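You operate a simulated robot arm through the tools that you are given. There is no shell and no other tool. Be economical: measure what you need, move in short steps, check, and stop when the job is done.

You are at the controls of a simulated two-armed robot. One attempt, no reset.

TASK
Take the orange sanding block and leave it on the top of the inspection bench. Then fetch the yellow scoop and set it on the thin pad of the long table. Then take the orange rag and leave it on the shelf of the inspection bench. Then take the tall post on the top of the booth bench and put it away on the top of the short folding table. Then fetch the green brush and set it on top of the drip tray. Then take the tack rag on the top of the booth bench and put it away on the top of the inspection bench. Then put the brown tab panel on top of the board blank on the thin pad of the long table. Then lift the lid of the rag bin open. Do these in the order given. Set down upright: orange sanding block, tall post.

It is judged by the outcome, as a careful person would: the job done as asked, and still so three seconds after it is handed in. It fails if anything else is knocked over, pushed out of place, dropped, spilled or broken. Lids that push on must go on centred and level and be pressed home; caps that screw on are set level and turned clockwise until they are tight.

THE ROBOT
Two 7-joint arms with two-finger parallel grippers on one trunk, on a base that drives. Base frame: it is fixed to the floor where the robot stands at the start and does not move with it; the origin is under the middle of the robot, x ahead of it, y to its left, z up. Units: m, rad, N and s.
The left shoulder is at the start at [0.05, 0.165, 1.105], the right one opposite. With the tool pointing down near the work surface each hand reaches from about 0.1 to 0.32 m from the robot's upright axis, wherever it stands, measured 20 degrees to its own side. Places, roughly: board blank [5.5, -4, 0.75]; brown tab panel (10x10x5 cm) [3.6, -2.7, 0.9]; drip tray (29x12x7 cm) [0.5, -2.3, 0.3]; green brush (12x4x6 cm) [3.2, -1.2, 0.9]; lid of the rag bin [-2.9, -2.4, 0.7]; orange rag (10x6x5 cm) [3.4, 0.4, 0.9]; orange sanding block (6x9x8 cm) [0.5, 0.2, 0.9]; shelf of the inspection bench [1.4, -1.4, 0.3]; tack rag (10x6x5 cm) [3.3, -1.8, 0.9]; tall post (8x8x25 cm) [3.4, -1.1, 0.9]; thin pad of the long table [5.4, -4, 0.8]; top of the inspection bench [1.4, -1.4, 0.8]; top of the short folding table [5.6, -5.6, 0.7]; yellow scoop (18x8x6 cm) [3.2, 0.3, 0.9]. Payload 3.91 kg a hand.
The TCP of each hand is the grasp point between the finger pads, 0.03 m short of the fingertips. In the tool frame z runs along the fingers and y along their closing line. The gripper opens to 0.11 m. The fingers are 0.02 m wide and 0.01 m thick; the gripper's body (0.048 by 0.112 m) begins 0.055 m behind the TCP.
Orientation is told as [roll, pitch, yaw] about the base's x, y, z axes, in that order, counted from this pose: with the fingers straight down and closing along the base's y, the tool's x points along the base's -x, its y along +y and its z along -z.

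THE INTERFACE
- The arms move only by the tool play_rows. It takes "left_rows", "right_rows" or both (then of equal length, played together; a hand with none holds still); each is a list of rows, each an object of numbers (a shift or turn left out is 0, a gripper value left out holds the last): "dx", "dy", "dz": the shift along the tool's x, y, z in mm; "ax", "ay", "az": the turn, a rotation vector about the tool's x, y, z in rad. In form: [{"dx": .., "dy": .., "dz": .., "ax": .., "ay": .., "az": ..}, ...]. A call has 1 to 8 rows; each row shifts and turns the commanded pose from where the row before left it, along the tool's axes as they then stand. "left_grip" and "right_grip" are, for a hand that has rows, the opening in per cent of the stroke, from 0 (shut) to 100 (fully open), set as the call begins (left out, the last holds). Each row takes 0.2 s and may step no farther than 0.05 m and 0.15 rad from the row before; otherwise, or with a gripper value out of range, the whole call is refused. Where a pose cannot be reached the arm comes as near as it can. A force on the tool above 40 N (or 10 N above the force at the start of the call, whichever is more), or a blocked arm, ends the call early, and 0.2 s more pass. The fingers move at their own pace (about 0.045 m/s each) and stop on an object; they squeeze with about 35 N. The grip force told is the motor's: it shows also when the fingers shut on nothing. Time passes only in rows, and 0.2 s behind the last, so rows that do not move let the fingers close. The reply holds the time, the measured pose of the TCP, the force on the tool along the base axes, the opening and the grip force, in the units named above and with some noise, with the torque about the TCP (base axes, N m) and any sound that the robot's microphone picked up, and new pictures: "show" is both (left out), scene, wrist or none (wrist: the cameras of the hands that moved).
- Cameras (640 x 400 px; columns grow to the right, rows downward): "scene" is now at [0.115, 0.0314, 1.2809]; the picture's right is [0.35, -0.94, 0.00], its down [-0.47, -0.18, -0.87] and it looks along [0.81, 0.31, -0.50] (base axes); focal length 252 px, centre (320, 200). "left" rides on the left gripper at [0.072, -0.017, -0.103] in its tool frame; the picture's right is [0.23, 0.97, 0.00], its down [-0.76, 0.18, -0.62] and it looks along [-0.61, 0.14, 0.78] (tool axes); focal length 222 px, centre (320, 200). "right" rides on the right gripper at [0.072, 0.017, -0.103] in its tool frame; the picture's right is [-0.23, 0.97, 0.00], its down [-0.76, -0.18, -0.62] and it looks along [-0.61, -0.14, 0.78] (tool axes); focal length 222 px, centre (320, 200). There is no depth. A picture from a camera that has moved, and an enlarged one, comes with that camera's place and axes in the base frame and with its lens.
- move_column(by): slides the trunk up (or, below 0, down) by that many m; the arms and the scene camera ride with it, the base frame stays. It gives what a move gives, with no picture.
- drive_base(legs): drives the robot by 1 to 6 legs, each [ahead, left, turn to the left] in m, m and rad, along the robot's own axes; the way and the turn of a leg run together, so that a leg with both is an arc; at most 1.5 m and 3.142 rad a leg. The arms and the cameras ride along, it lands a little off, and it stops where it bumps. It gives what a move gives, and a new picture of the scene camera.
- pan_tilt(pan, tilt): turns the head with the scene camera to pan (to the left, within 1.396 rad either way) and tilt (down, from -0.506 to 1.204), counted from straight ahead of the robot. It gives what a move gives, and a new picture of the scene camera.
- enlarge(camera, box): a new picture of the part [left, top, right, bottom] of that camera's present view, enlarged. It takes no simulated time.
- job_done(): hands the job in; it is judged then, once.

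Work in short steps. Places have to be worked out from the pictures, the camera data and where the tool is seen: move nearer, look again, correct. Check each grasp and each placing, and mend what went wrong. You have 217 turns and 260 pictures in all, those below and enlarged ones among them. Open the grippers and draw the arms clear of the work before you hand the job in, unless the task says otherwise; then end with one line.

The tools are called after "Emit:" by a JSON object that holds its "fn" and its "kwargs". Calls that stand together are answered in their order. play_rows: Moves the arms, as the interface text tells. Its arguments: {"type":"object","properties":{"left_rows":{"type":"array","items":{"type":"object","properties":{"dx":{"type":"number"},"dy":{"type":"number"},"dz":{"type":"number"},"ax":{"type":"number"},"ay":{"type":"number"},"az":{"type":"number"}}}},"left_grip":{"type":"number"},"right_rows":{"type":"array","items":{"type":"object","properties":{"dx":{"type":"number"},"dy":{"type":"number"},"dz":{"type":"number"},"ax":{"type":"number"},"ay":{"type":"number"},"az":{"type":"number"}}}},"right_grip":{"type":"number"},"show":{"type":"string","enum":["both","scene","wrist","none"]}},"required":[]} The other tools are called the same way: move_column (by) slides the trunk up or down; drive_base (legs) drives the base; pan_tilt (pan, tilt) turns the head that bears the scene camera; enlarge (camera, box) takes an enlarged picture of a part of a camera's view; job_done () hands the job in.

At the start:

```text
clock: 0.0
left_ee_pos: [0.4437, 0.3691, 1.0426]
left_orientation: [-0.001, 0.001, -0.001]
left_contact_force: [0.0, -0.8, -0.1]
left_moment: [0.03, 0.01, 0.02]
left_grip_width: 0.11
left_grip_force: 0.0
right_ee_pos: [0.4777, -0.0588, 1.096]
right_orientation: [0.0, 0.0, 0.0]
right_contact_force: [0.5, 0.0, 0.3]
right_moment: [0.02, -0.01, 0.0]
right_grip_width: 0.1102
right_grip_force: 0.0
trunk travel left (down, up): [-0.325, 0.178]
robot x, y, heading: [0.0006, -0.0016, -0.001]
head pan, tilt: [0.361, 0.524]
```

scene: 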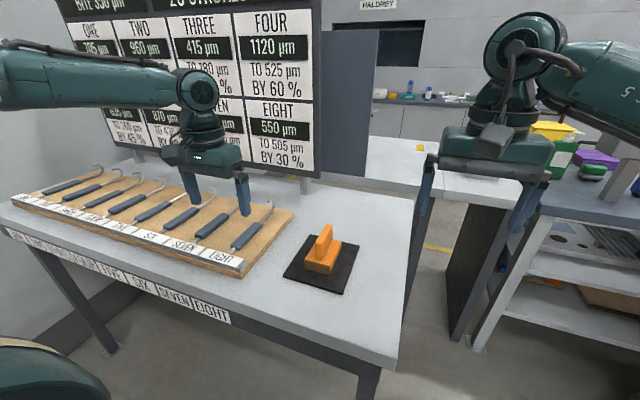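
right: 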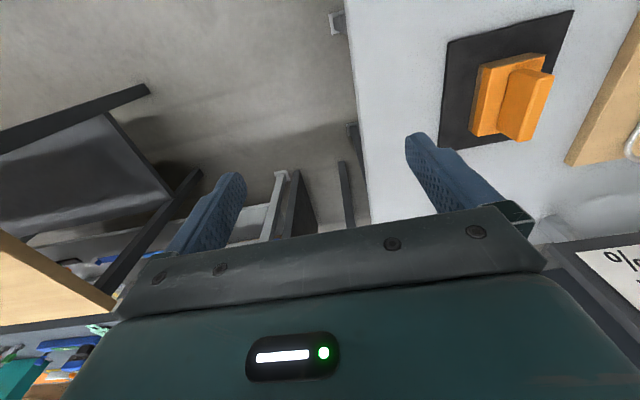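
left: 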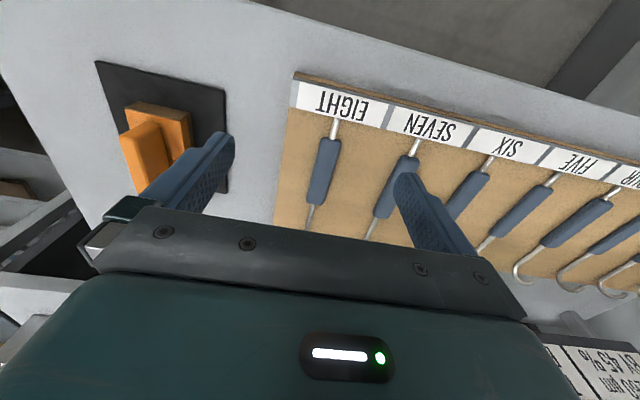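

I start with a closer look at the block with its handle.

Emit:
{"fn": "enlarge", "kwargs": {"camera": "scene", "box": [260, 200, 380, 310]}}

Emit:
{"fn": "enlarge", "kwargs": {"camera": "right", "box": [420, 0, 620, 160]}}

```text
3.64 times, centred on (320, 255) of scene
camera zoom: at [0.115, 0.0314, 1.2809], right [0.35, -0.94, 0.0], down [-0.47, -0.18, -0.87], along [0.81, 0.31, -0.5], focal length 917 px, centre (320, 0)
```

zoom: 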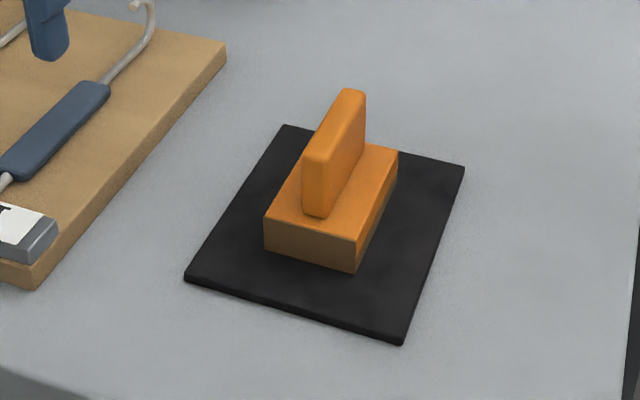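

```text
2.50 times, centred on (520, 80) of right
camera zoom: at [0.4039, -0.0416, 1.1993], right [0.23, 0.97, 0.0], down [0.76, -0.18, 0.62], along [0.61, -0.14, -0.78], focal length 555 px, centre (-180, 500)
```

zoom: 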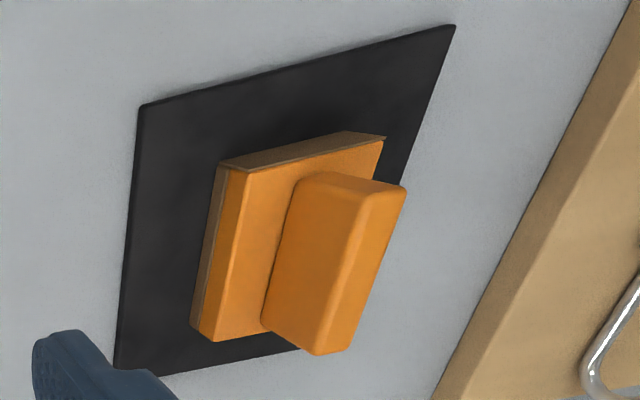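

The block sits on its pad at about (0.546, 0.186), with the pad at z≈0.85 and the handle along x. I move the left hand over it to test its reach.

Emit:
{"fn": "play_rows", "kwargs": {"left_rows": [{"dx": -26, "dy": -40}, {"dx": -26, "dy": -40}, {"dx": -26, "dy": -40}, {"dx": -24, "dy": -40}, {"dy": -23}, {}], "show": "both"}}

```text
clock: 1.4
left_ee_pos: [0.5328, 0.197, 1.045]
left_orientation: [-0.001, -0.001, 0.003]
left_contact_force: [-0.2, 0.4, -0.2]
left_moment: [-0.02, -0.01, 0.04]
left_grip_width: 0.1098
left_grip_force: 0.0
left hand out of reach, approached as far as the arm can: row 5
right_ee_pos: [0.4762, -0.0599, 1.0967]
right_orientation: [0.0, 0.001, -0.001]
right_contact_force: [-0.5, -0.3, 0.1]
right_moment: [-0.01, -0.02, 0.03]
right_grip_width: 0.11
right_grip_force: 0.0
trunk travel left (down, up): [-0.325, 0.178]
robot x, y, heading: [-0.0006, -0.0012, 0.002]
head pan, tilt: [0.361, 0.524]
camera scene: at [0.1151, 0.0314, 1.2809], right [0.35, -0.94, 0.0], down [-0.47, -0.18, -0.87], along [0.81, 0.31, -0.5], focal length 252 px, centre (320, 200)
camera left: at [0.4621, 0.178, 1.1476], right [-0.23, 0.97, 0.0], down [0.76, 0.18, 0.62], along [0.61, 0.14, -0.78], focal length 222 px, centre (320, 200)
```

scene: 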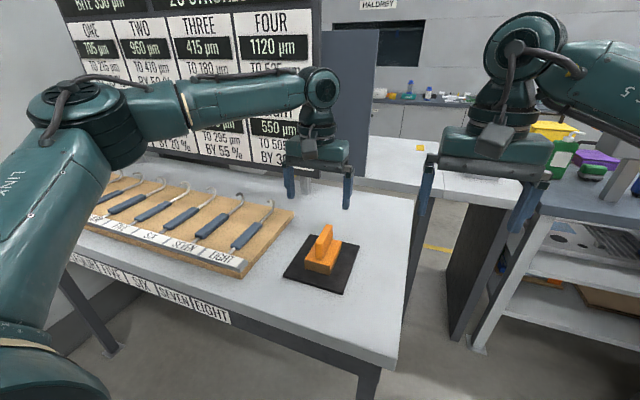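
left: 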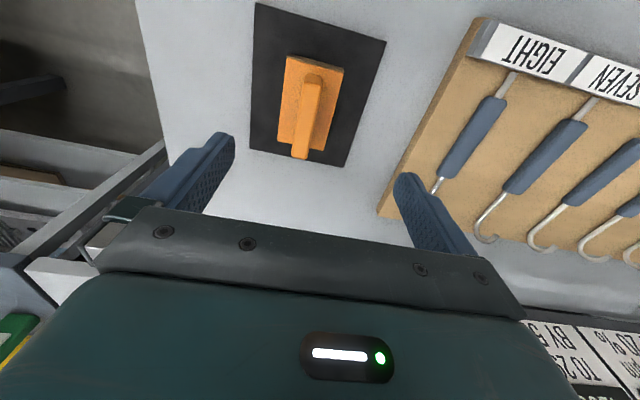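

The hand is nearly over the handle and at its reach limit. I'll ease it 12 mm back towards me, then lower the trunk.

Emit:
{"fn": "play_rows", "kwargs": {"left_rows": [{"dx": 14, "dy": -3}, {}], "show": "none"}}

Emit:
{"fn": "move_column", "kwargs": {"by": -0.09}}

Emit:
{"fn": "play_rows", "kwargs": {"left_rows": [{}], "show": "both"}}

```text
clock: 2.0
left_ee_pos: [0.5202, 0.1928, 1.0438]
left_orientation: [0.001, 0.0, -0.001]
left_contact_force: [0.3, 0.3, 0.5]
left_moment: [-0.01, -0.05, 0.01]
left_grip_width: 0.1098
left_grip_force: 0.1
right_ee_pos: [0.4768, -0.0601, 1.0973]
right_orientation: [0.0, 0.0, 0.0]
right_contact_force: [-0.3, 0.2, 0.4]
right_moment: [0.0, -0.01, 0.01]
right_grip_width: 0.11
right_grip_force: 0.1
trunk travel left (down, up): [-0.325, 0.178]
robot x, y, heading: [-0.0032, 0.0011, -0.002]
head pan, tilt: [0.361, 0.524]
```

```text
clock: 3.2
left_ee_pos: [0.5191, 0.1927, 0.9537]
left_orientation: [-0.002, 0.0, 0.0]
left_contact_force: [0.2, 0.1, 0.0]
left_moment: [-0.02, -0.01, 0.01]
left_grip_width: 0.11
left_grip_force: 0.0
right_ee_pos: [0.4765, -0.0581, 1.0066]
right_orientation: [-0.001, 0.0, 0.0]
right_contact_force: [0.7, 0.2, 0.0]
right_moment: [0.02, -0.03, 0.01]
right_grip_width: 0.1099
right_grip_force: 0.2
trunk travel left (down, up): [-0.235, 0.268]
robot x, y, heading: [-0.0014, 0.0011, -0.003]
head pan, tilt: [0.361, 0.524]
```

```text
clock: 3.6
left_ee_pos: [0.5181, 0.1925, 0.9538]
left_orientation: [0.0, -0.001, 0.0]
left_contact_force: [-0.7, 0.4, -0.4]
left_moment: [0.01, -0.02, 0.04]
left_grip_width: 0.1101
left_grip_force: 0.1
right_ee_pos: [0.4766, -0.0582, 1.0076]
right_orientation: [0.0, 0.002, 0.0]
right_contact_force: [0.4, -0.7, 0.4]
right_moment: [0.0, 0.04, -0.01]
right_grip_width: 0.1098
right_grip_force: 0.1
trunk travel left (down, up): [-0.235, 0.268]
robot x, y, heading: [0.0016, -0.0016, -0.002]
head pan, tilt: [0.361, 0.524]
camera scene: at [0.115, 0.0314, 1.191], right [0.35, -0.94, 0.0], down [-0.47, -0.18, -0.87], along [0.81, 0.31, -0.5], focal length 252 px, centre (320, 200)
camera left: at [0.448, 0.1741, 1.0568], right [-0.23, 0.97, 0.0], down [0.76, 0.18, 0.62], along [0.61, 0.14, -0.78], focal length 222 px, centre (320, 200)
```

scene: 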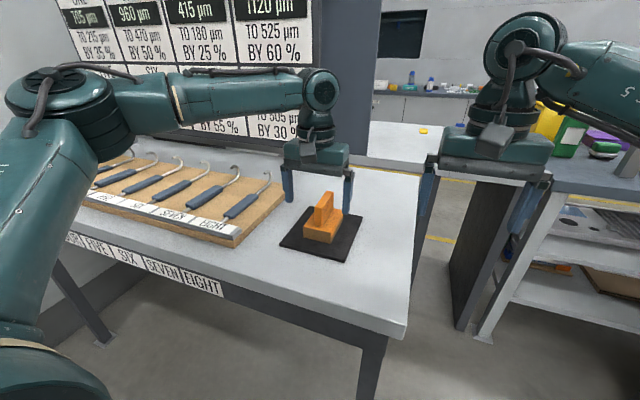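
left: 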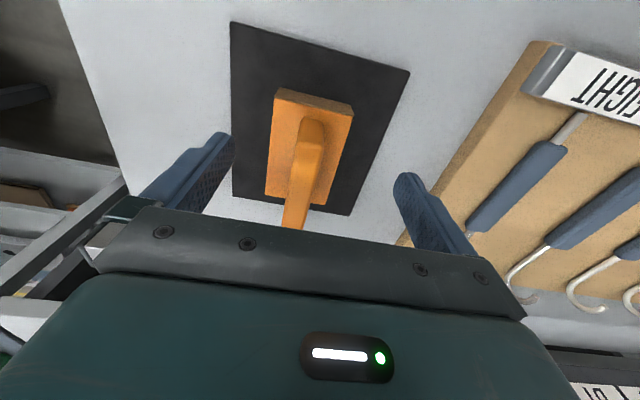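

The handle centre is at y≈0.18, so I'll shift 12 mm that way and a little forward, then lower the trunk.

Emit:
{"fn": "play_rows", "kwargs": {"left_rows": [{"dx": -6, "dy": -12}, {}], "show": "none"}}

Emit:
{"fn": "move_column", "kwargs": {"by": -0.034}}

Emit:
{"fn": "play_rows", "kwargs": {"left_rows": [{}, {}, {}, {}, {}, {}], "left_grip": 0, "show": "both"}}

```text
clock: 4.2
left_ee_pos: [0.5228, 0.1834, 0.9544]
left_orientation: [-0.002, -0.003, -0.001]
left_contact_force: [0.3, -0.2, -0.9]
left_moment: [0.01, 0.0, 0.01]
left_grip_width: 0.1099
left_grip_force: 0.1
left hand out of reach, approached as far as the arm can: row 1
right_ee_pos: [0.4773, -0.0592, 1.007]
right_orientation: [0.0, 0.001, 0.0]
right_contact_force: [0.0, -0.9, 0.9]
right_moment: [0.02, -0.02, -0.02]
right_grip_width: 0.1104
right_grip_force: 0.1
trunk travel left (down, up): [-0.235, 0.268]
robot x, y, heading: [-0.0031, 0.0003, -0.003]
head pan, tilt: [0.361, 0.524]
```

```text
clock: 5.0
left_ee_pos: [0.5224, 0.1832, 0.921]
left_orientation: [-0.003, -0.001, 0.0]
left_contact_force: [0.0, -0.5, 0.0]
left_moment: [0.03, 0.03, 0.0]
left_grip_width: 0.1097
left_grip_force: 0.1
right_ee_pos: [0.4759, -0.0591, 0.973]
right_orientation: [0.001, -0.001, 0.001]
right_contact_force: [0.1, -0.8, 0.1]
right_moment: [0.05, -0.01, 0.0]
right_grip_width: 0.1102
right_grip_force: 0.0
trunk travel left (down, up): [-0.201, 0.302]
robot x, y, heading: [-0.0009, 0.0017, 0.005]
head pan, tilt: [0.361, 0.524]
```

```text
clock: 6.4
left_ee_pos: [0.5224, 0.1832, 0.9202]
left_orientation: [-0.001, -0.001, 0.0]
left_contact_force: [-0.4, -1.0, -0.1]
left_moment: [0.06, 0.02, -0.04]
left_grip_width: 0.0178
left_grip_force: 33.6
right_ee_pos: [0.4765, -0.0594, 0.973]
right_orientation: [0.0, 0.0, 0.0]
right_contact_force: [0.8, 0.0, 0.2]
right_moment: [-0.02, 0.0, 0.02]
right_grip_width: 0.1102
right_grip_force: 0.0
trunk travel left (down, up): [-0.201, 0.302]
robot x, y, heading: [0.0014, 0.0038, 0.003]
head pan, tilt: [0.361, 0.524]
camera scene: at [0.115, 0.0312, 1.1569], right [0.35, -0.94, 0.0], down [-0.47, -0.18, -0.87], along [0.81, 0.31, -0.5], focal length 252 px, centre (320, 200)
camera left: at [0.4511, 0.165, 1.0232], right [-0.23, 0.97, 0.0], down [0.76, 0.18, 0.62], along [0.61, 0.14, -0.78], focal length 222 px, centre (320, 200)
```

scene: 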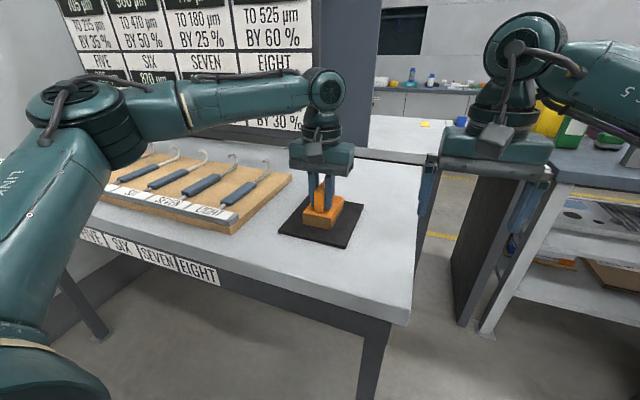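
left: 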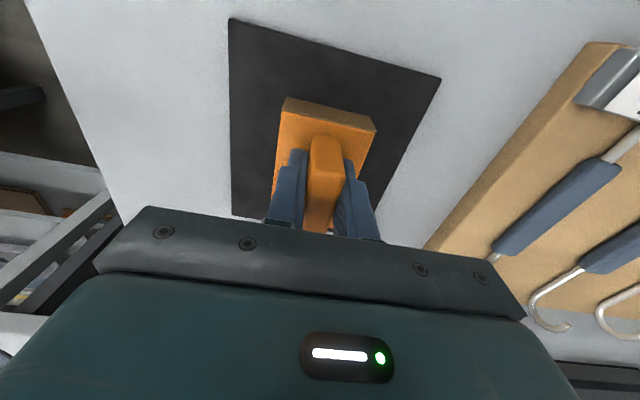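

The handle is gripped (18 mm wide). I'll raise the trunk to lift the block, then look around towards the inspection bench.

Emit:
{"fn": "move_column", "kwargs": {"by": 0.2}}

Emit:
{"fn": "pan_tilt", "kwargs": {"pan": -0.9, "tilt": 0.45}}

```text
clock: 8.6
left_ee_pos: [0.5218, 0.1829, 1.1202]
left_orientation: [-0.001, -0.002, -0.001]
left_contact_force: [0.4, 0.1, -3.9]
left_moment: [0.02, 0.02, -0.03]
left_grip_width: 0.0183
left_grip_force: 35.2
right_ee_pos: [0.477, -0.0587, 1.1731]
right_orientation: [0.0, 0.0, -0.001]
right_contact_force: [0.0, -0.1, 0.0]
right_moment: [0.03, 0.02, 0.01]
right_grip_width: 0.1099
right_grip_force: 0.0
trunk travel left (down, up): [-0.401, 0.102]
robot x, y, heading: [-0.0026, 0.0038, -0.004]
head pan, tilt: [0.361, 0.524]
```

```text
clock: 10.0
left_ee_pos: [0.5231, 0.1829, 1.119]
left_orientation: [-0.003, -0.002, 0.001]
left_contact_force: [-0.4, 0.9, -3.2]
left_moment: [0.03, 0.07, -0.02]
left_grip_width: 0.0179
left_grip_force: 34.7
right_ee_pos: [0.4772, -0.0586, 1.1728]
right_orientation: [0.0, 0.001, 0.0]
right_contact_force: [-0.7, 0.8, 0.6]
right_moment: [0.02, -0.04, -0.02]
right_grip_width: 0.11
right_grip_force: 0.1
trunk travel left (down, up): [-0.401, 0.102]
robot x, y, heading: [-0.0007, -0.0005, -0.002]
head pan, tilt: [-0.901, 0.45]
camera scene: at [0.0879, -0.0725, 1.3636], right [-0.78, -0.62, 0.0], down [-0.27, 0.34, -0.9], along [0.56, -0.71, -0.44], focal length 252 px, centre (320, 200)
```

scene: 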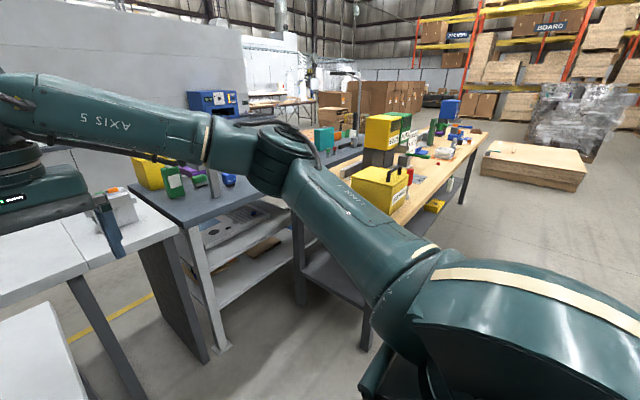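

The inspection bench is the dark one ahead and to the right, partly hidden by my arm. I'll back off the table and turn towards it.

Emit:
{"fn": "drive_base", "kwargs": {"legs": [[-0.35, 0, 0], [0, 0, -0.8]]}}

Emit:
{"fn": "pan_tilt", "kwargs": {"pan": 0, "tilt": 0.4}}

```text
clock: 14.4
left_ee_pos: [0.1498, -0.2506, 1.1201]
left_orientation: [-0.002, -0.002, -0.806]
left_contact_force: [-0.4, -1.0, -2.4]
left_moment: [0.02, 0.05, -0.01]
left_grip_width: 0.0176
left_grip_force: 34.9
right_ee_pos: [-0.0567, -0.3846, 1.1727]
right_orientation: [0.0, 0.001, -0.807]
right_contact_force: [-0.6, 0.4, 0.5]
right_moment: [0.01, 0.01, 0.01]
right_grip_width: 0.1098
right_grip_force: 0.1
trunk travel left (down, up): [-0.401, 0.102]
robot x, y, heading: [-0.3436, 0.0019, -0.804]
head pan, tilt: [-0.901, 0.45]
camera scene: at [-0.3347, -0.1132, 1.3636], right [-0.99, 0.13, 0.0], down [0.06, 0.43, -0.9], along [-0.12, -0.89, -0.44], focal length 252 px, centre (320, 200)
```

scene: 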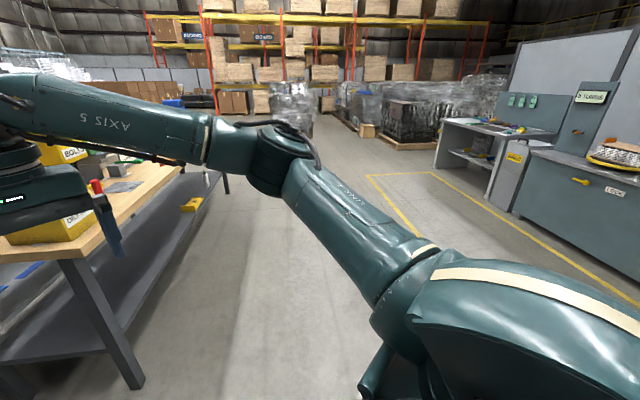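

```text
clock: 15.6
left_ee_pos: [0.1495, -0.2506, 1.1184]
left_orientation: [-0.003, -0.002, -0.804]
left_contact_force: [-0.2, -0.4, -2.8]
left_moment: [0.01, 0.05, -0.02]
left_grip_width: 0.0178
left_grip_force: 35.5
right_ee_pos: [-0.0557, -0.3855, 1.1724]
right_orientation: [-0.001, 0.001, -0.807]
right_contact_force: [-0.8, -0.6, 0.5]
right_moment: [-0.03, 0.03, -0.01]
right_grip_width: 0.1102
right_grip_force: 0.1
trunk travel left (down, up): [-0.401, 0.102]
robot x, y, heading: [-0.3432, -0.0039, -0.802]
head pan, tilt: [0.0, 0.4]
camera scene: at [-0.258, -0.0888, 1.3683], right [-0.72, -0.69, 0.0], down [-0.27, 0.28, -0.92], along [0.64, -0.66, -0.39], focal length 252 px, centre (320, 200)
```

scene: 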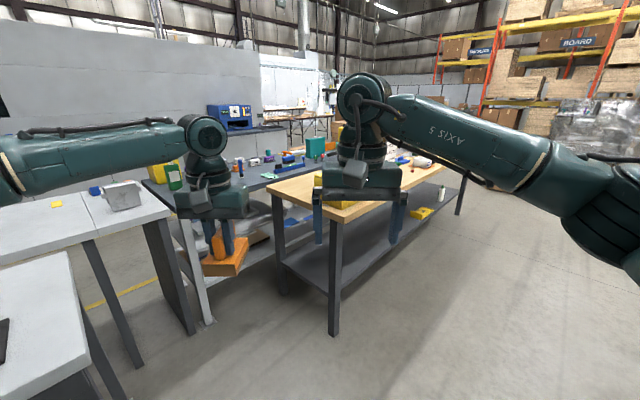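

The map so far: the wood bench spans x 0.46–1.0, y −0.95 to −3.3. The dark inspection bench stands behind it from about (1.1, −0.44). I'll move to the gap and face it.

Emit:
{"fn": "drive_base", "kwargs": {"legs": [[0, 0, 0.8], [0, -0.42, 0], [0.4, 0, 0]]}}

Emit:
{"fn": "pan_tilt", "kwargs": {"pan": -0.35, "tilt": 0.4}}

```text
clock: 24.0
left_ee_pos: [0.5735, -0.2592, 1.1193]
left_orientation: [-0.003, 0.002, -0.022]
left_contact_force: [0.2, 0.2, -4.0]
left_moment: [0.0, 0.02, -0.03]
left_grip_width: 0.018
left_grip_force: 34.7
right_ee_pos: [0.5226, -0.5004, 1.1731]
right_orientation: [0.0, 0.0, -0.025]
right_contact_force: [0.2, -0.5, 0.3]
right_moment: [-0.02, 0.0, -0.02]
right_grip_width: 0.1098
right_grip_force: 0.0
trunk travel left (down, up): [-0.401, 0.102]
robot x, y, heading: [0.0481, -0.4287, -0.018]
head pan, tilt: [0.0, 0.4]
camera scene: at [0.1701, -0.4337, 1.3682], right [-0.02, -1.0, 0.0], down [-0.39, 0.01, -0.92], along [0.92, -0.02, -0.39], focal length 252 px, centre (320, 200)
```

scene: 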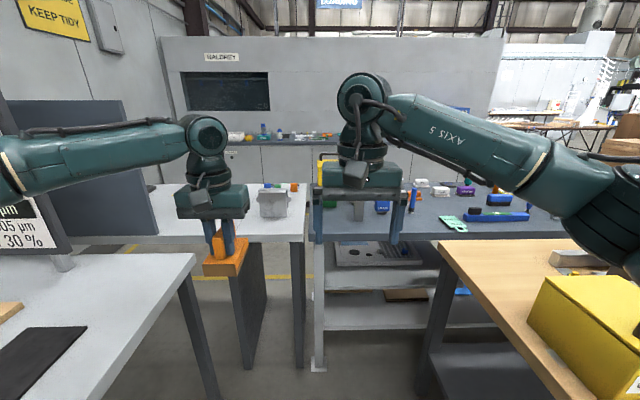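

```text
clock: 24.8
left_ee_pos: [0.5729, -0.2593, 1.1201]
left_orientation: [-0.003, -0.002, -0.023]
left_contact_force: [0.5, -0.2, -3.7]
left_moment: [0.02, 0.06, 0.01]
left_grip_width: 0.0178
left_grip_force: 34.7
right_ee_pos: [0.5225, -0.5012, 1.1731]
right_orientation: [0.001, 0.0, -0.024]
right_contact_force: [-0.6, 0.6, 0.4]
right_moment: [0.0, -0.02, 0.0]
right_grip_width: 0.11
right_grip_force: 0.0
trunk travel left (down, up): [-0.401, 0.102]
robot x, y, heading: [0.0453, -0.43, -0.024]
head pan, tilt: [-0.351, 0.4]
camera scene: at [0.1632, -0.4654, 1.3683], right [-0.37, -0.93, 0.0], down [-0.36, 0.14, -0.92], along [0.86, -0.34, -0.39], focal length 252 px, centre (320, 200)
```

scene: 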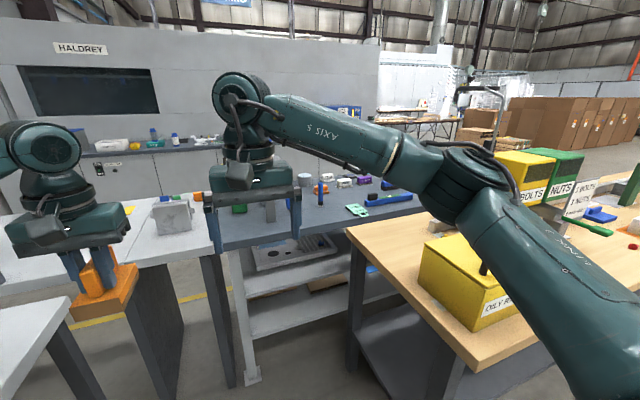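

The front-left corner of the bench top is clear. I'll drive up to it, keeping off the wood bench.

Emit:
{"fn": "drive_base", "kwargs": {"legs": [[0.3, -0.08, 0.02], [0.2, 0, 0]]}}

Emit:
{"fn": "pan_tilt", "kwargs": {"pan": 0, "tilt": 0.7}}

```text
clock: 28.1
left_ee_pos: [1.0741, -0.3371, 1.1197]
left_orientation: [-0.002, -0.001, -0.007]
left_contact_force: [-0.3, 0.3, -3.8]
left_moment: [-0.01, 0.07, 0.02]
left_grip_width: 0.0178
left_grip_force: 34.9
right_ee_pos: [1.0261, -0.5787, 1.1723]
right_orientation: [-0.001, 0.001, -0.007]
right_contact_force: [0.5, -0.6, 0.2]
right_moment: [-0.01, 0.0, 0.01]
right_grip_width: 0.11
right_grip_force: 0.0
trunk travel left (down, up): [-0.401, 0.102]
robot x, y, heading: [0.5501, -0.5173, -0.006]
head pan, tilt: [-0.351, 0.4]
camera scene: at [0.6676, -0.5504, 1.3682], right [-0.35, -0.94, 0.0], down [-0.37, 0.14, -0.92], along [0.86, -0.32, -0.39], focal length 252 px, centre (320, 200)
```

scene: 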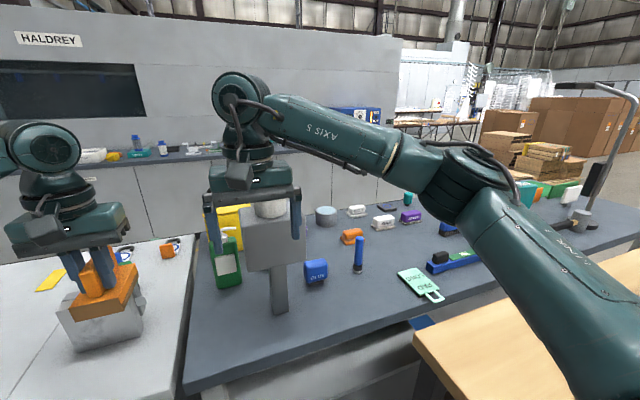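

```text
clock: 29.0
left_ee_pos: [1.073, -0.3377, 1.119]
left_orientation: [-0.001, 0.0, -0.007]
left_contact_force: [0.1, -0.2, -3.4]
left_moment: [-0.03, 0.04, -0.03]
left_grip_width: 0.0183
left_grip_force: 35.1
right_ee_pos: [1.0269, -0.5808, 1.1715]
right_orientation: [0.001, -0.001, -0.008]
right_contact_force: [0.0, -0.8, -0.9]
right_moment: [-0.02, 0.02, 0.0]
right_grip_width: 0.1102
right_grip_force: 0.1
trunk travel left (down, up): [-0.401, 0.102]
robot x, y, heading: [0.5499, -0.5142, -0.006]
head pan, tilt: [0.0, 0.7]
camera scene: at [0.665, -0.5186, 1.3415], right [-0.01, -1.0, 0.0], down [-0.64, 0.01, -0.77], along [0.77, -0.01, -0.64], focal length 252 px, centre (320, 200)
```

scene: 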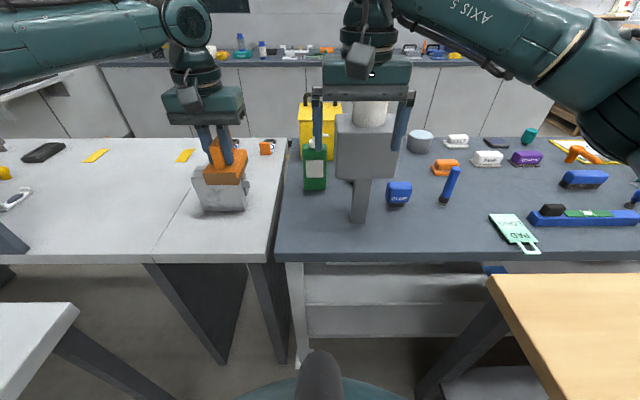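

A tall grey stand stands near (1.15, −0.63), close to my right fingers. I'll draw the right hand back, and bring the left hand across to the free spot near (1.1, −0.475).

Emit:
{"fn": "play_rows", "kwargs": {"right_rows": [{"dx": 40}, {"dx": 40}, {"dx": 20}, {}], "left_rows": [{"dy": -40}, {"dy": -40}, {"dy": -40}, {"dy": -17}], "show": "both"}}

```text
clock: 30.0
left_ee_pos: [1.0088, -0.3906, 1.1138]
left_orientation: [-0.003, -0.001, -0.007]
left_contact_force: [0.5, 1.0, -3.7]
left_moment: [0.02, 0.06, -0.02]
left_grip_width: 0.018
left_grip_force: 34.5
left hand out of reach, approached as far as the arm can: row 1, 2, 3, 4
right_ee_pos: [0.9249, -0.5799, 1.1722]
right_orientation: [-0.002, -0.001, -0.011]
right_contact_force: [-0.2, -0.2, 0.5]
right_moment: [0.0, -0.02, -0.01]
right_grip_width: 0.1098
right_grip_force: 0.0
trunk travel left (down, up): [-0.401, 0.102]
robot x, y, heading: [0.548, -0.5174, -0.005]
head pan, tilt: [0.0, 0.7]
camera scene: at [0.665, -0.5185, 1.3414], right [-0.01, -1.0, 0.0], down [-0.64, 0.0, -0.76], along [0.76, -0.01, -0.64], focal length 252 px, centre (320, 200)
camera right: at [0.8515, -0.5618, 1.2746], right [0.23, 0.97, 0.0], down [0.76, -0.18, 0.62], along [0.61, -0.15, -0.78], focal length 222 px, centre (320, 200)
camera left: at [0.9381, -0.4094, 1.2163], right [-0.22, 0.98, 0.0], down [0.76, 0.17, 0.62], along [0.61, 0.14, -0.78], focal length 222 px, centre (320, 200)
```

scene: 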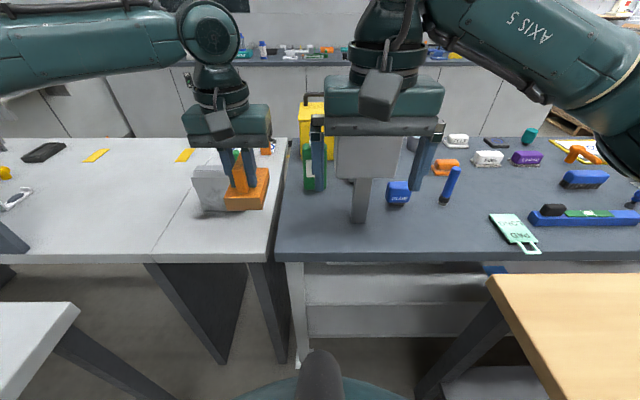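
right: 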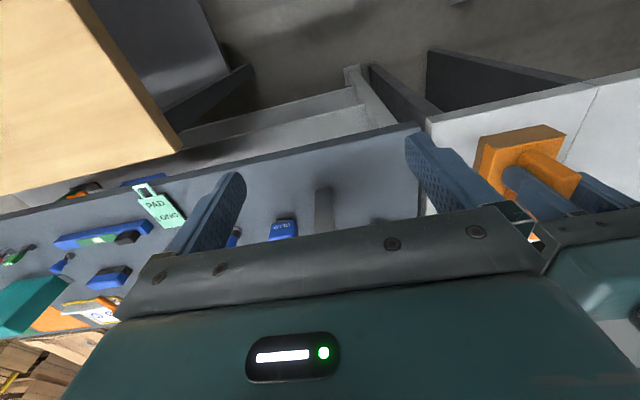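
left: 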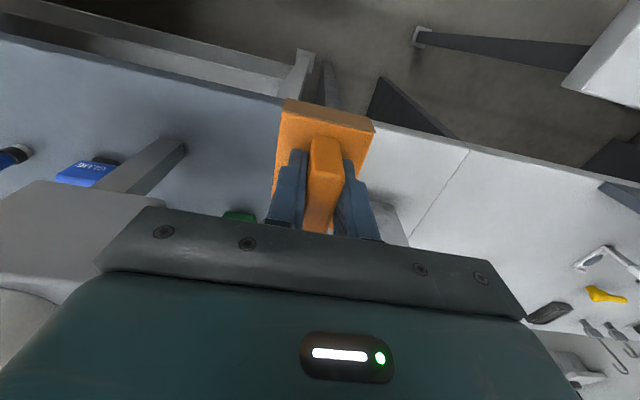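

Reach is limited across the body, so I'll restore the left hand to its side and turn the robot right about 0.3 rad instead.

Emit:
{"fn": "play_rows", "kwargs": {"left_rows": [{"dx": -20, "dy": 27}, {"dx": -20, "dy": 27}, {"dx": -15}, {}], "show": "none"}}

Emit:
{"fn": "drive_base", "kwargs": {"legs": [[-0.05, 0, -0.3]]}}

```text
clock: 31.0
left_ee_pos: [1.0661, -0.3377, 1.1145]
left_orientation: [-0.002, -0.001, -0.008]
left_contact_force: [0.2, -0.5, -4.6]
left_moment: [0.03, 0.04, 0.0]
left_grip_width: 0.0178
left_grip_force: 35.1
right_ee_pos: [0.9241, -0.5796, 1.1716]
right_orientation: [-0.001, 0.0, -0.008]
right_contact_force: [-0.5, 0.7, 0.9]
right_moment: [0.03, 0.0, -0.02]
right_grip_width: 0.1101
right_grip_force: 0.2
trunk travel left (down, up): [-0.401, 0.102]
robot x, y, heading: [0.5495, -0.52, -0.007]
head pan, tilt: [0.0, 0.7]
```

```text
clock: 32.3
left_ee_pos: [1.0458, -0.4917, 1.1144]
left_orientation: [-0.002, -0.003, -0.307]
left_contact_force: [0.1, -0.1, -3.3]
left_moment: [0.03, 0.06, 0.0]
left_grip_width: 0.018
left_grip_force: 35.4
right_ee_pos: [0.8389, -0.6804, 1.1721]
right_orientation: [0.0, -0.001, -0.308]
right_contact_force: [0.6, -0.2, 0.4]
right_moment: [0.02, -0.02, 0.02]
right_grip_width: 0.1103
right_grip_force: 0.0
trunk travel left (down, up): [-0.401, 0.102]
robot x, y, heading: [0.4975, -0.5092, -0.306]
head pan, tilt: [0.0, 0.7]
camera scene: at [0.6095, -0.5447, 1.3414], right [-0.3, -0.95, 0.0], down [-0.61, 0.2, -0.76], along [0.73, -0.23, -0.64], focal length 252 px, centre (320, 200)
```

scene: 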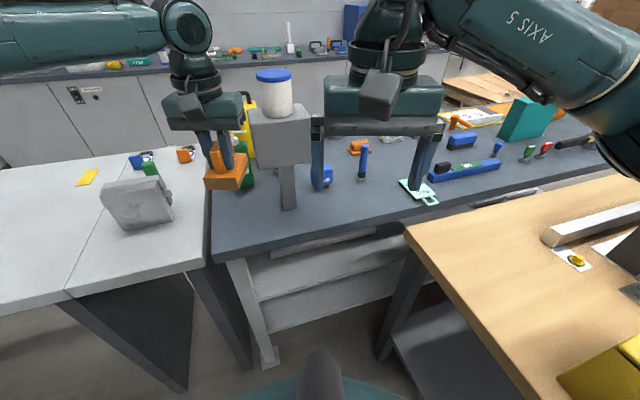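

Triangulation puts the bench top at z≈0.855 with its corner at (1.03, −0.415). I'll nudge the base to bring the block over (1.10, −0.47) and lower with the arm.

Emit:
{"fn": "drive_base", "kwargs": {"legs": [[0.03, 0.035, 0]]}}

Emit:
{"fn": "play_rows", "kwargs": {"left_rows": [{"dz": 40}, {"dz": 40}, {"dz": 40}, {}], "show": "both"}}

```text
clock: 33.3
left_ee_pos: [1.086, -0.4666, 1.1127]
left_orientation: [-0.001, 0.001, -0.307]
left_contact_force: [0.9, 0.2, -3.0]
left_moment: [0.06, 0.08, 0.0]
left_grip_width: 0.0177
left_grip_force: 35.2
right_ee_pos: [0.8788, -0.6558, 1.1718]
right_orientation: [-0.001, -0.001, -0.31]
right_contact_force: [1.0, -0.1, -0.1]
right_moment: [-0.01, -0.02, -0.02]
right_grip_width: 0.1101
right_grip_force: 0.0
trunk travel left (down, up): [-0.401, 0.102]
robot x, y, heading: [0.5381, -0.4875, -0.311]
head pan, tilt: [0.0, 0.7]
camera scene: at [0.6491, -0.52, 1.3414], right [-0.3, -0.95, 0.0], down [-0.61, 0.2, -0.76], along [0.73, -0.23, -0.64], focal length 252 px, centre (320, 200)
```

scene: 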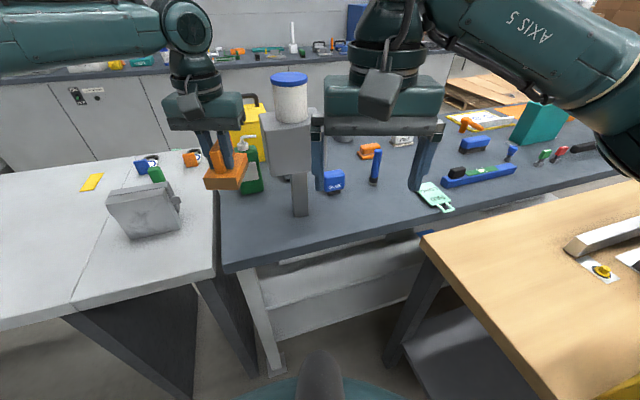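

```text
clock: 34.3
left_ee_pos: [1.0792, -0.46, 0.9947]
left_orientation: [-0.002, -0.003, -0.308]
left_contact_force: [-0.5, 0.2, -4.5]
left_moment: [0.03, 0.04, -0.04]
left_grip_width: 0.0179
left_grip_force: 35.2
left hand out of reach, approached as far as the arm can: row 3
right_ee_pos: [0.8768, -0.6553, 1.1712]
right_orientation: [-0.001, -0.001, -0.308]
right_contact_force: [0.8, 0.2, -1.2]
right_moment: [-0.04, 0.01, -0.03]
right_grip_width: 0.1098
right_grip_force: 0.1
trunk travel left (down, up): [-0.401, 0.102]
robot x, y, heading: [0.5389, -0.4839, -0.31]
head pan, tilt: [0.0, 0.7]
camera scene: at [0.6483, -0.5204, 1.3414], right [-0.3, -0.95, 0.0], down [-0.61, 0.2, -0.76], along [0.73, -0.23, -0.64], focal length 252 px, centre (320, 200)
camera left: at [1.0062, -0.4553, 1.0982], right [0.08, 1.0, 0.0], down [0.78, -0.06, 0.62], along [0.62, -0.05, -0.78], focal length 222 px, centre (320, 200)
```

scene: 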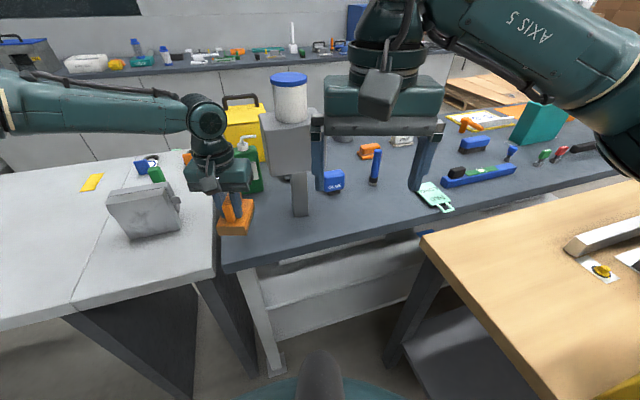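
left: 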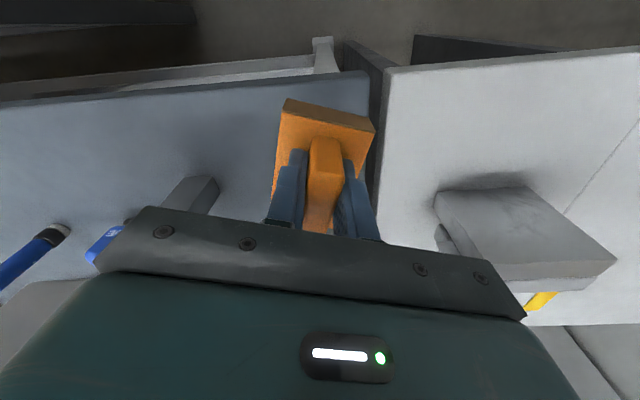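

Nearly down. I'll shift 14 mm away from the bench's left edge, then lower with the trunk.

Emit:
{"fn": "drive_base", "kwargs": {"legs": [[0.008, -0.016, 0]]}}

Emit:
{"fn": "move_column", "kwargs": {"by": -0.055}}

Emit:
{"fn": "play_rows", "kwargs": {"left_rows": [{}], "show": "both"}}

```text
clock: 35.2
left_ee_pos: [1.083, -0.4783, 0.9961]
left_orientation: [-0.002, -0.002, -0.31]
left_contact_force: [0.2, -0.3, -3.1]
left_moment: [0.01, 0.05, 0.0]
left_grip_width: 0.0177
left_grip_force: 35.1
right_ee_pos: [0.881, -0.6733, 1.1724]
right_orientation: [0.0, -0.001, -0.309]
right_contact_force: [0.3, -1.2, 0.1]
right_moment: [0.04, -0.01, 0.0]
right_grip_width: 0.1098
right_grip_force: 0.0
trunk travel left (down, up): [-0.401, 0.102]
robot x, y, heading: [0.5412, -0.504, -0.314]
head pan, tilt: [0.0, 0.7]
camera scene: at [0.6513, -0.5386, 1.3414], right [-0.3, -0.95, 0.0], down [-0.61, 0.2, -0.76], along [0.73, -0.23, -0.64], focal length 252 px, centre (320, 200)
```

scene: 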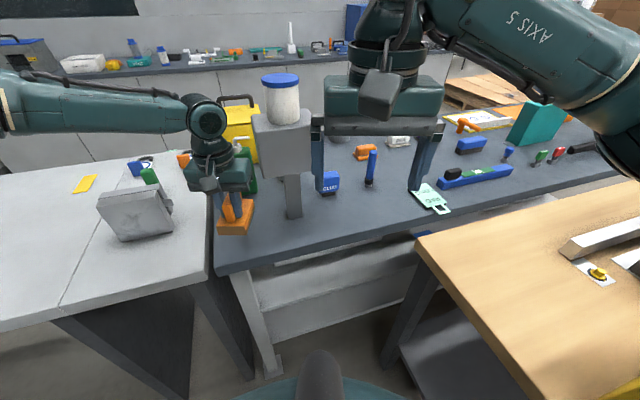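

```text
clock: 36.1
left_ee_pos: [1.0823, -0.4778, 0.9407]
left_orientation: [-0.001, -0.004, -0.309]
left_contact_force: [-0.6, 0.9, -3.4]
left_moment: [-0.01, 0.07, 0.01]
left_grip_width: 0.0179
left_grip_force: 34.7
right_ee_pos: [0.8803, -0.674, 1.1173]
right_orientation: [0.0, 0.0, -0.309]
right_contact_force: [0.5, 0.4, 0.6]
right_moment: [0.0, -0.02, -0.01]
right_grip_width: 0.1101
right_grip_force: 0.0
trunk travel left (down, up): [-0.346, 0.157]
robot x, y, heading: [0.5436, -0.5045, -0.306]
head pan, tilt: [0.0, 0.7]
```

```text
clock: 36.5
left_ee_pos: [1.0831, -0.4781, 0.9389]
left_orientation: [-0.003, -0.001, -0.309]
left_contact_force: [-0.2, 0.2, -3.7]
left_moment: [0.07, 0.04, 0.02]
left_grip_width: 0.0176
left_grip_force: 35.1
right_ee_pos: [0.8791, -0.673, 1.1169]
right_orientation: [0.0, 0.0, -0.309]
right_contact_force: [0.3, -0.3, -0.5]
right_moment: [-0.01, 0.0, 0.0]
right_grip_width: 0.1101
right_grip_force: 0.1
trunk travel left (down, up): [-0.346, 0.157]
robot x, y, heading: [0.5413, -0.4992, -0.299]
head pan, tilt: [0.0, 0.7]
camera scene: at [0.6512, -0.5379, 1.2864], right [-0.3, -0.95, 0.0], down [-0.61, 0.2, -0.76], along [0.73, -0.23, -0.64], focal length 252 px, centre (320, 200)
camera left: at [1.0092, -0.4728, 1.0435], right [0.08, 1.0, 0.0], down [0.78, -0.06, 0.62], along [0.62, -0.05, -0.78], focal length 222 px, centre (320, 200)
```

scene: 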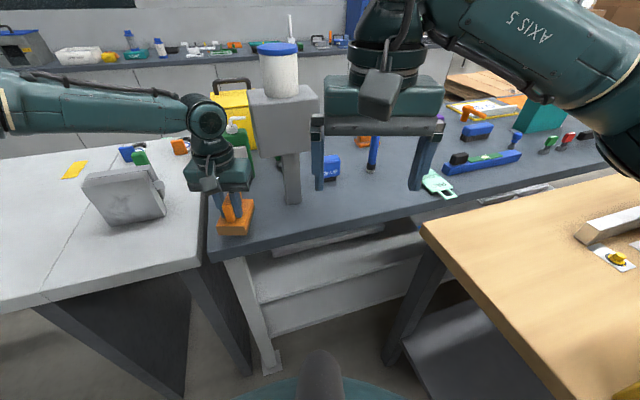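
left: 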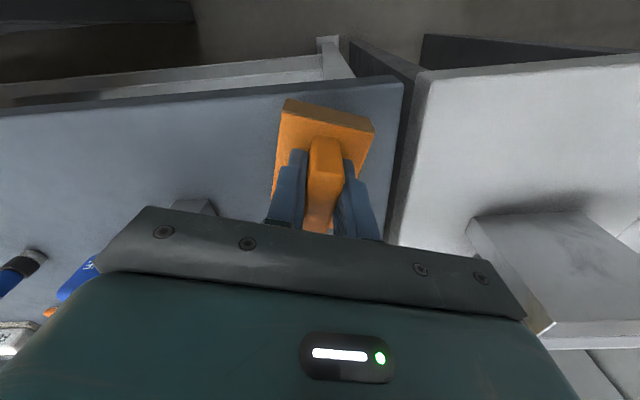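

Not touching yet. I lower by the arm with force guard.

Emit:
{"fn": "play_rows", "kwargs": {"left_rows": [{"dz": 7}, {"dz": 7}, {"dz": 4}], "show": "wrist"}}

```text
clock: 37.3
left_ee_pos: [1.0798, -0.4741, 0.9241]
left_orientation: [-0.003, -0.004, -0.309]
left_contact_force: [-0.4, 1.3, -3.5]
left_moment: [0.04, 0.07, -0.04]
left_grip_width: 0.0177
left_grip_force: 35.0
left hand out of reach, approached as far as the arm can: row 2
right_ee_pos: [0.8803, -0.6737, 1.1165]
right_orientation: [-0.001, -0.002, -0.308]
right_contact_force: [0.2, 0.0, -0.8]
right_moment: [0.02, -0.01, 0.01]
right_grip_width: 0.11
right_grip_force: 0.1
trunk travel left (down, up): [-0.346, 0.157]
robot x, y, heading: [0.5385, -0.5016, -0.31]
head pan, tilt: [0.0, 0.7]
camera left: at [1.0062, -0.4684, 1.0277], right [0.08, 1.0, 0.0], down [0.78, -0.06, 0.62], along [0.62, -0.05, -0.78], focal length 222 px, centre (320, 200)
```

left: 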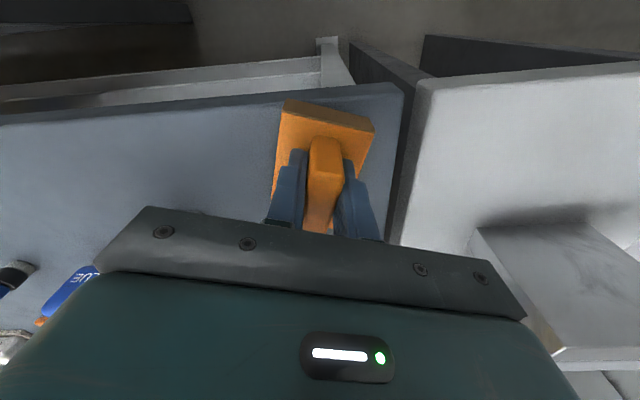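

Still no contact; the block is close to the front edge, so I move it 15 mm further in, then step down.

Emit:
{"fn": "drive_base", "kwargs": {"legs": [[0.018, 0, 0]]}}

Emit:
{"fn": "move_column", "kwargs": {"by": -0.01}}

Emit:
{"fn": "play_rows", "kwargs": {"left_rows": [{"dz": 3}, {"dz": 3}], "show": "wrist"}}

```text
clock: 38.1
left_ee_pos: [1.0969, -0.4799, 0.924]
left_orientation: [-0.003, -0.003, -0.308]
left_contact_force: [0.2, 0.8, -4.1]
left_moment: [0.02, 0.1, -0.02]
left_grip_width: 0.0177
left_grip_force: 34.8
right_ee_pos: [0.8981, -0.6801, 1.1179]
right_orientation: [0.001, 0.001, -0.309]
right_contact_force: [0.6, -0.2, 0.2]
right_moment: [-0.01, 0.04, 0.04]
right_grip_width: 0.11
right_grip_force: 0.2
trunk travel left (down, up): [-0.346, 0.157]
robot x, y, heading: [0.5622, -0.507, -0.309]
head pan, tilt: [0.0, 0.7]
camera scene: at [0.6692, -0.5436, 1.2863], right [-0.3, -0.95, 0.0], down [-0.61, 0.2, -0.76], along [0.73, -0.23, -0.65], focal length 252 px, centre (320, 200)
```

scene: 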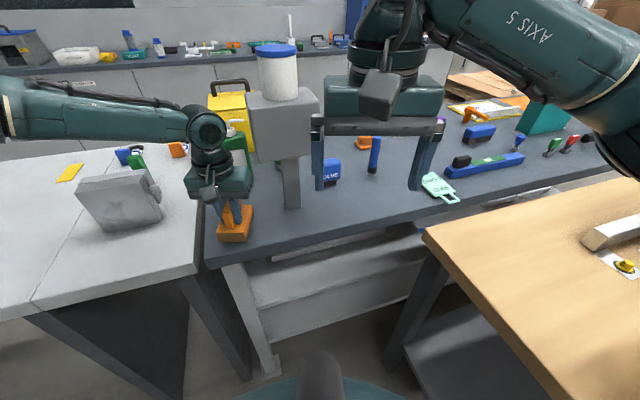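

```text
clock: 38.7
left_ee_pos: [1.0971, -0.4786, 0.915]
left_orientation: [-0.003, -0.005, -0.307]
left_contact_force: [-1.2, 1.1, -3.0]
left_moment: [0.01, 0.03, -0.01]
left_grip_width: 0.0179
left_grip_force: 35.2
right_ee_pos: [0.8985, -0.6784, 1.1077]
right_orientation: [0.002, -0.001, -0.309]
right_contact_force: [-0.1, -0.3, -0.8]
right_moment: [-0.01, 0.0, -0.01]
right_grip_width: 0.1101
right_grip_force: 0.1
trunk travel left (down, up): [-0.336, 0.167]
robot x, y, heading: [0.5568, -0.5086, -0.31]
head pan, tilt: [0.0, 0.7]
```

```text
clock: 39.3
left_ee_pos: [1.0963, -0.4789, 0.9121]
left_orientation: [-0.005, -0.009, -0.309]
left_contact_force: [1.3, -0.5, 10.1]
left_moment: [0.48, 0.14, -0.04]
left_grip_width: 0.0178
left_grip_force: 34.8
right_ee_pos: [0.8968, -0.6796, 1.1071]
right_orientation: [0.001, 0.0, -0.309]
right_contact_force: [-0.9, -0.7, 0.6]
right_moment: [-0.01, 0.03, -0.02]
right_grip_width: 0.11
right_grip_force: 0.0
trunk travel left (down, up): [-0.336, 0.167]
robot x, y, heading: [0.5585, -0.5076, -0.301]
head pan, tilt: [0.0, 0.7]
camera left: at [1.0225, -0.4729, 1.0151], right [0.08, 1.0, -0.01], down [0.78, -0.06, 0.63], along [0.63, -0.05, -0.78], focal length 222 px, centre (320, 200)
```

left: 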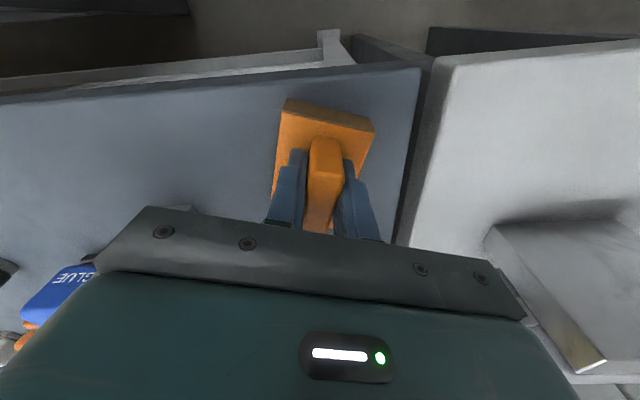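

Contact felt (10 N) at TCP z 0.912, so the block is down. I'll release gently and rise.

Emit:
{"fn": "play_rows", "kwargs": {"left_rows": [{}, {}, {}, {"dz": -20}, {"dz": -30}, {"dz": -30}], "left_grip": 45, "show": "none"}}

Emit:
{"fn": "move_column", "kwargs": {"by": 0.15}}

Emit:
{"fn": "drive_base", "kwargs": {"legs": [[-0.15, 0, 0], [-0.1, 0, 0.3]]}}

```text
clock: 40.7
left_ee_pos: [1.0954, -0.4777, 0.9872]
left_orientation: [-0.005, -0.005, -0.307]
left_contact_force: [-0.3, 0.2, -0.1]
left_moment: [0.03, 0.0, 0.01]
left_grip_width: 0.0497
left_grip_force: 0.1
right_ee_pos: [0.8963, -0.679, 1.1075]
right_orientation: [0.0, -0.002, -0.309]
right_contact_force: [0.7, 0.7, -1.1]
right_moment: [-0.01, 0.0, 0.01]
right_grip_width: 0.1102
right_grip_force: 0.0
trunk travel left (down, up): [-0.336, 0.167]
robot x, y, heading: [0.5581, -0.5039, -0.313]
head pan, tilt: [0.0, 0.7]
```

```text
clock: 42.4
left_ee_pos: [1.0971, -0.4779, 1.1388]
left_orientation: [-0.004, -0.003, -0.31]
left_contact_force: [-0.2, 0.8, -0.4]
left_moment: [0.01, 0.0, -0.02]
left_grip_width: 0.0494
left_grip_force: 0.0
right_ee_pos: [0.8977, -0.679, 1.2566]
right_orientation: [-0.001, 0.0, -0.308]
right_contact_force: [-0.3, -0.1, -0.6]
right_moment: [-0.01, -0.01, 0.03]
right_grip_width: 0.1101
right_grip_force: 0.1
trunk travel left (down, up): [-0.486, 0.017]
robot x, y, heading: [0.5597, -0.5094, -0.308]
head pan, tilt: [0.0, 0.7]
```

```text
clock: 44.8
left_ee_pos: [0.8216, -0.2594, 1.1382]
left_orientation: [-0.004, -0.004, -0.011]
left_contact_force: [-0.2, -0.2, 0.4]
left_moment: [-0.03, -0.02, 0.02]
left_grip_width: 0.0495
left_grip_force: 0.1
right_ee_pos: [0.6909, -0.5096, 1.2569]
right_orientation: [0.0, -0.003, -0.012]
right_contact_force: [-0.2, -0.1, -0.4]
right_moment: [-0.03, 0.02, -0.04]
right_grip_width: 0.11
right_grip_force: 0.0
trunk travel left (down, up): [-0.486, 0.017]
robot x, y, heading: [0.318, -0.4477, -0.01]
head pan, tilt: [0.0, 0.7]
camera scene: at [0.432, -0.4479, 1.4265], right [-0.01, -1.0, 0.0], down [-0.64, 0.01, -0.77], along [0.77, -0.01, -0.64], focal length 252 px, centre (320, 200)
```

scene: 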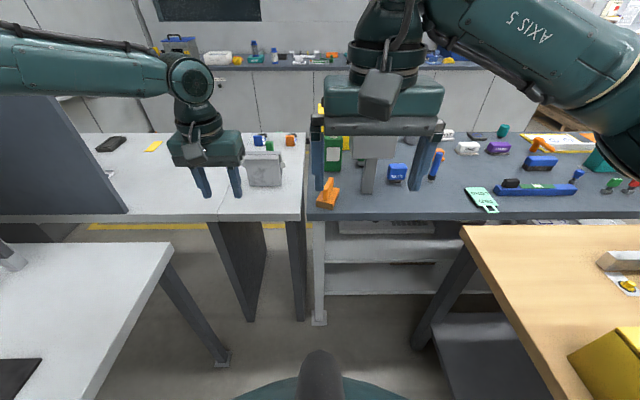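

The block stands on the bench. The scoop and the other objects lie on the back counter, so I must go round. First I back out, turn right and look.

Emit:
{"fn": "drive_base", "kwargs": {"legs": [[-0.5, 0, 0], [0, 0, -1.56]]}}

Emit:
{"fn": "pan_tilt", "kwargs": {"pan": 0.45, "tilt": 0.35}}

```text
clock: 51.6
left_ee_pos: [-0.0009, -0.9491, 1.1392]
left_orientation: [-0.004, -0.003, -1.585]
left_contact_force: [-0.2, 0.4, 0.2]
left_moment: [-0.01, 0.03, 0.0]
left_grip_width: 0.0494
left_grip_force: 0.0
right_ee_pos: [-0.2508, -0.8167, 1.2564]
right_orientation: [-0.001, 0.0, -1.586]
right_contact_force: [0.4, 0.5, 0.4]
right_moment: [0.01, -0.02, -0.01]
right_grip_width: 0.11
right_grip_force: 0.0
trunk travel left (down, up): [-0.486, 0.017]
robot x, y, heading: [-0.188, -0.4421, -1.588]
head pan, tilt: [0.0, 0.7]
camera scene: at [-0.1866, -0.5572, 1.4265], right [-1.0, 0.02, 0.0], down [0.01, 0.64, -0.76], along [-0.01, -0.76, -0.64], focal length 252 px, centre (320, 200)
```

scene: 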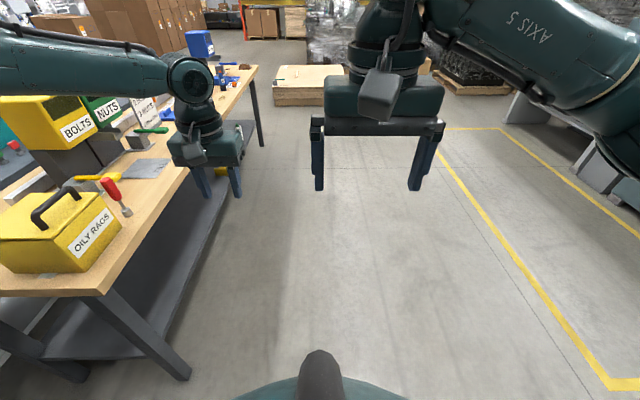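

```text
clock: 52.5
left_ee_pos: [-0.0015, -0.9491, 1.1395]
left_orientation: [-0.003, -0.004, -1.587]
left_contact_force: [0.0, 0.3, 0.3]
left_moment: [0.01, -0.01, 0.02]
left_grip_width: 0.0493
left_grip_force: 0.1
right_ee_pos: [-0.2517, -0.8165, 1.2582]
right_orientation: [-0.001, 0.0, -1.587]
right_contact_force: [-0.8, 0.6, -0.5]
right_moment: [-0.02, -0.02, 0.03]
right_grip_width: 0.11
right_grip_force: 0.0
trunk travel left (down, up): [-0.486, 0.017]
robot x, y, heading: [-0.1861, -0.4437, -1.588]
head pan, tilt: [0.45, 0.351]
camera scene: at [-0.146, -0.5568, 1.4578], right [-0.91, -0.42, 0.0], down [-0.14, 0.31, -0.94], along [0.39, -0.85, -0.34], focal length 252 px, centre (320, 200)
```

scene: 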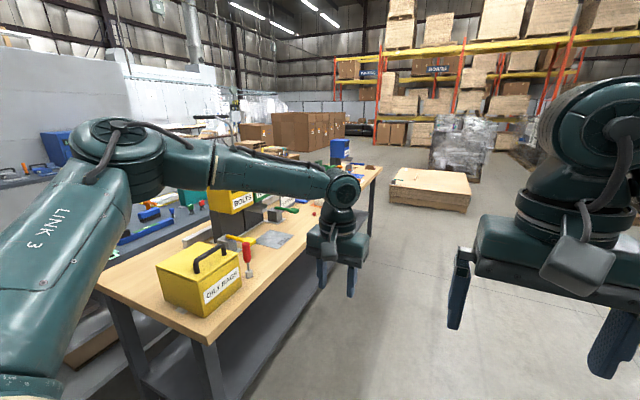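

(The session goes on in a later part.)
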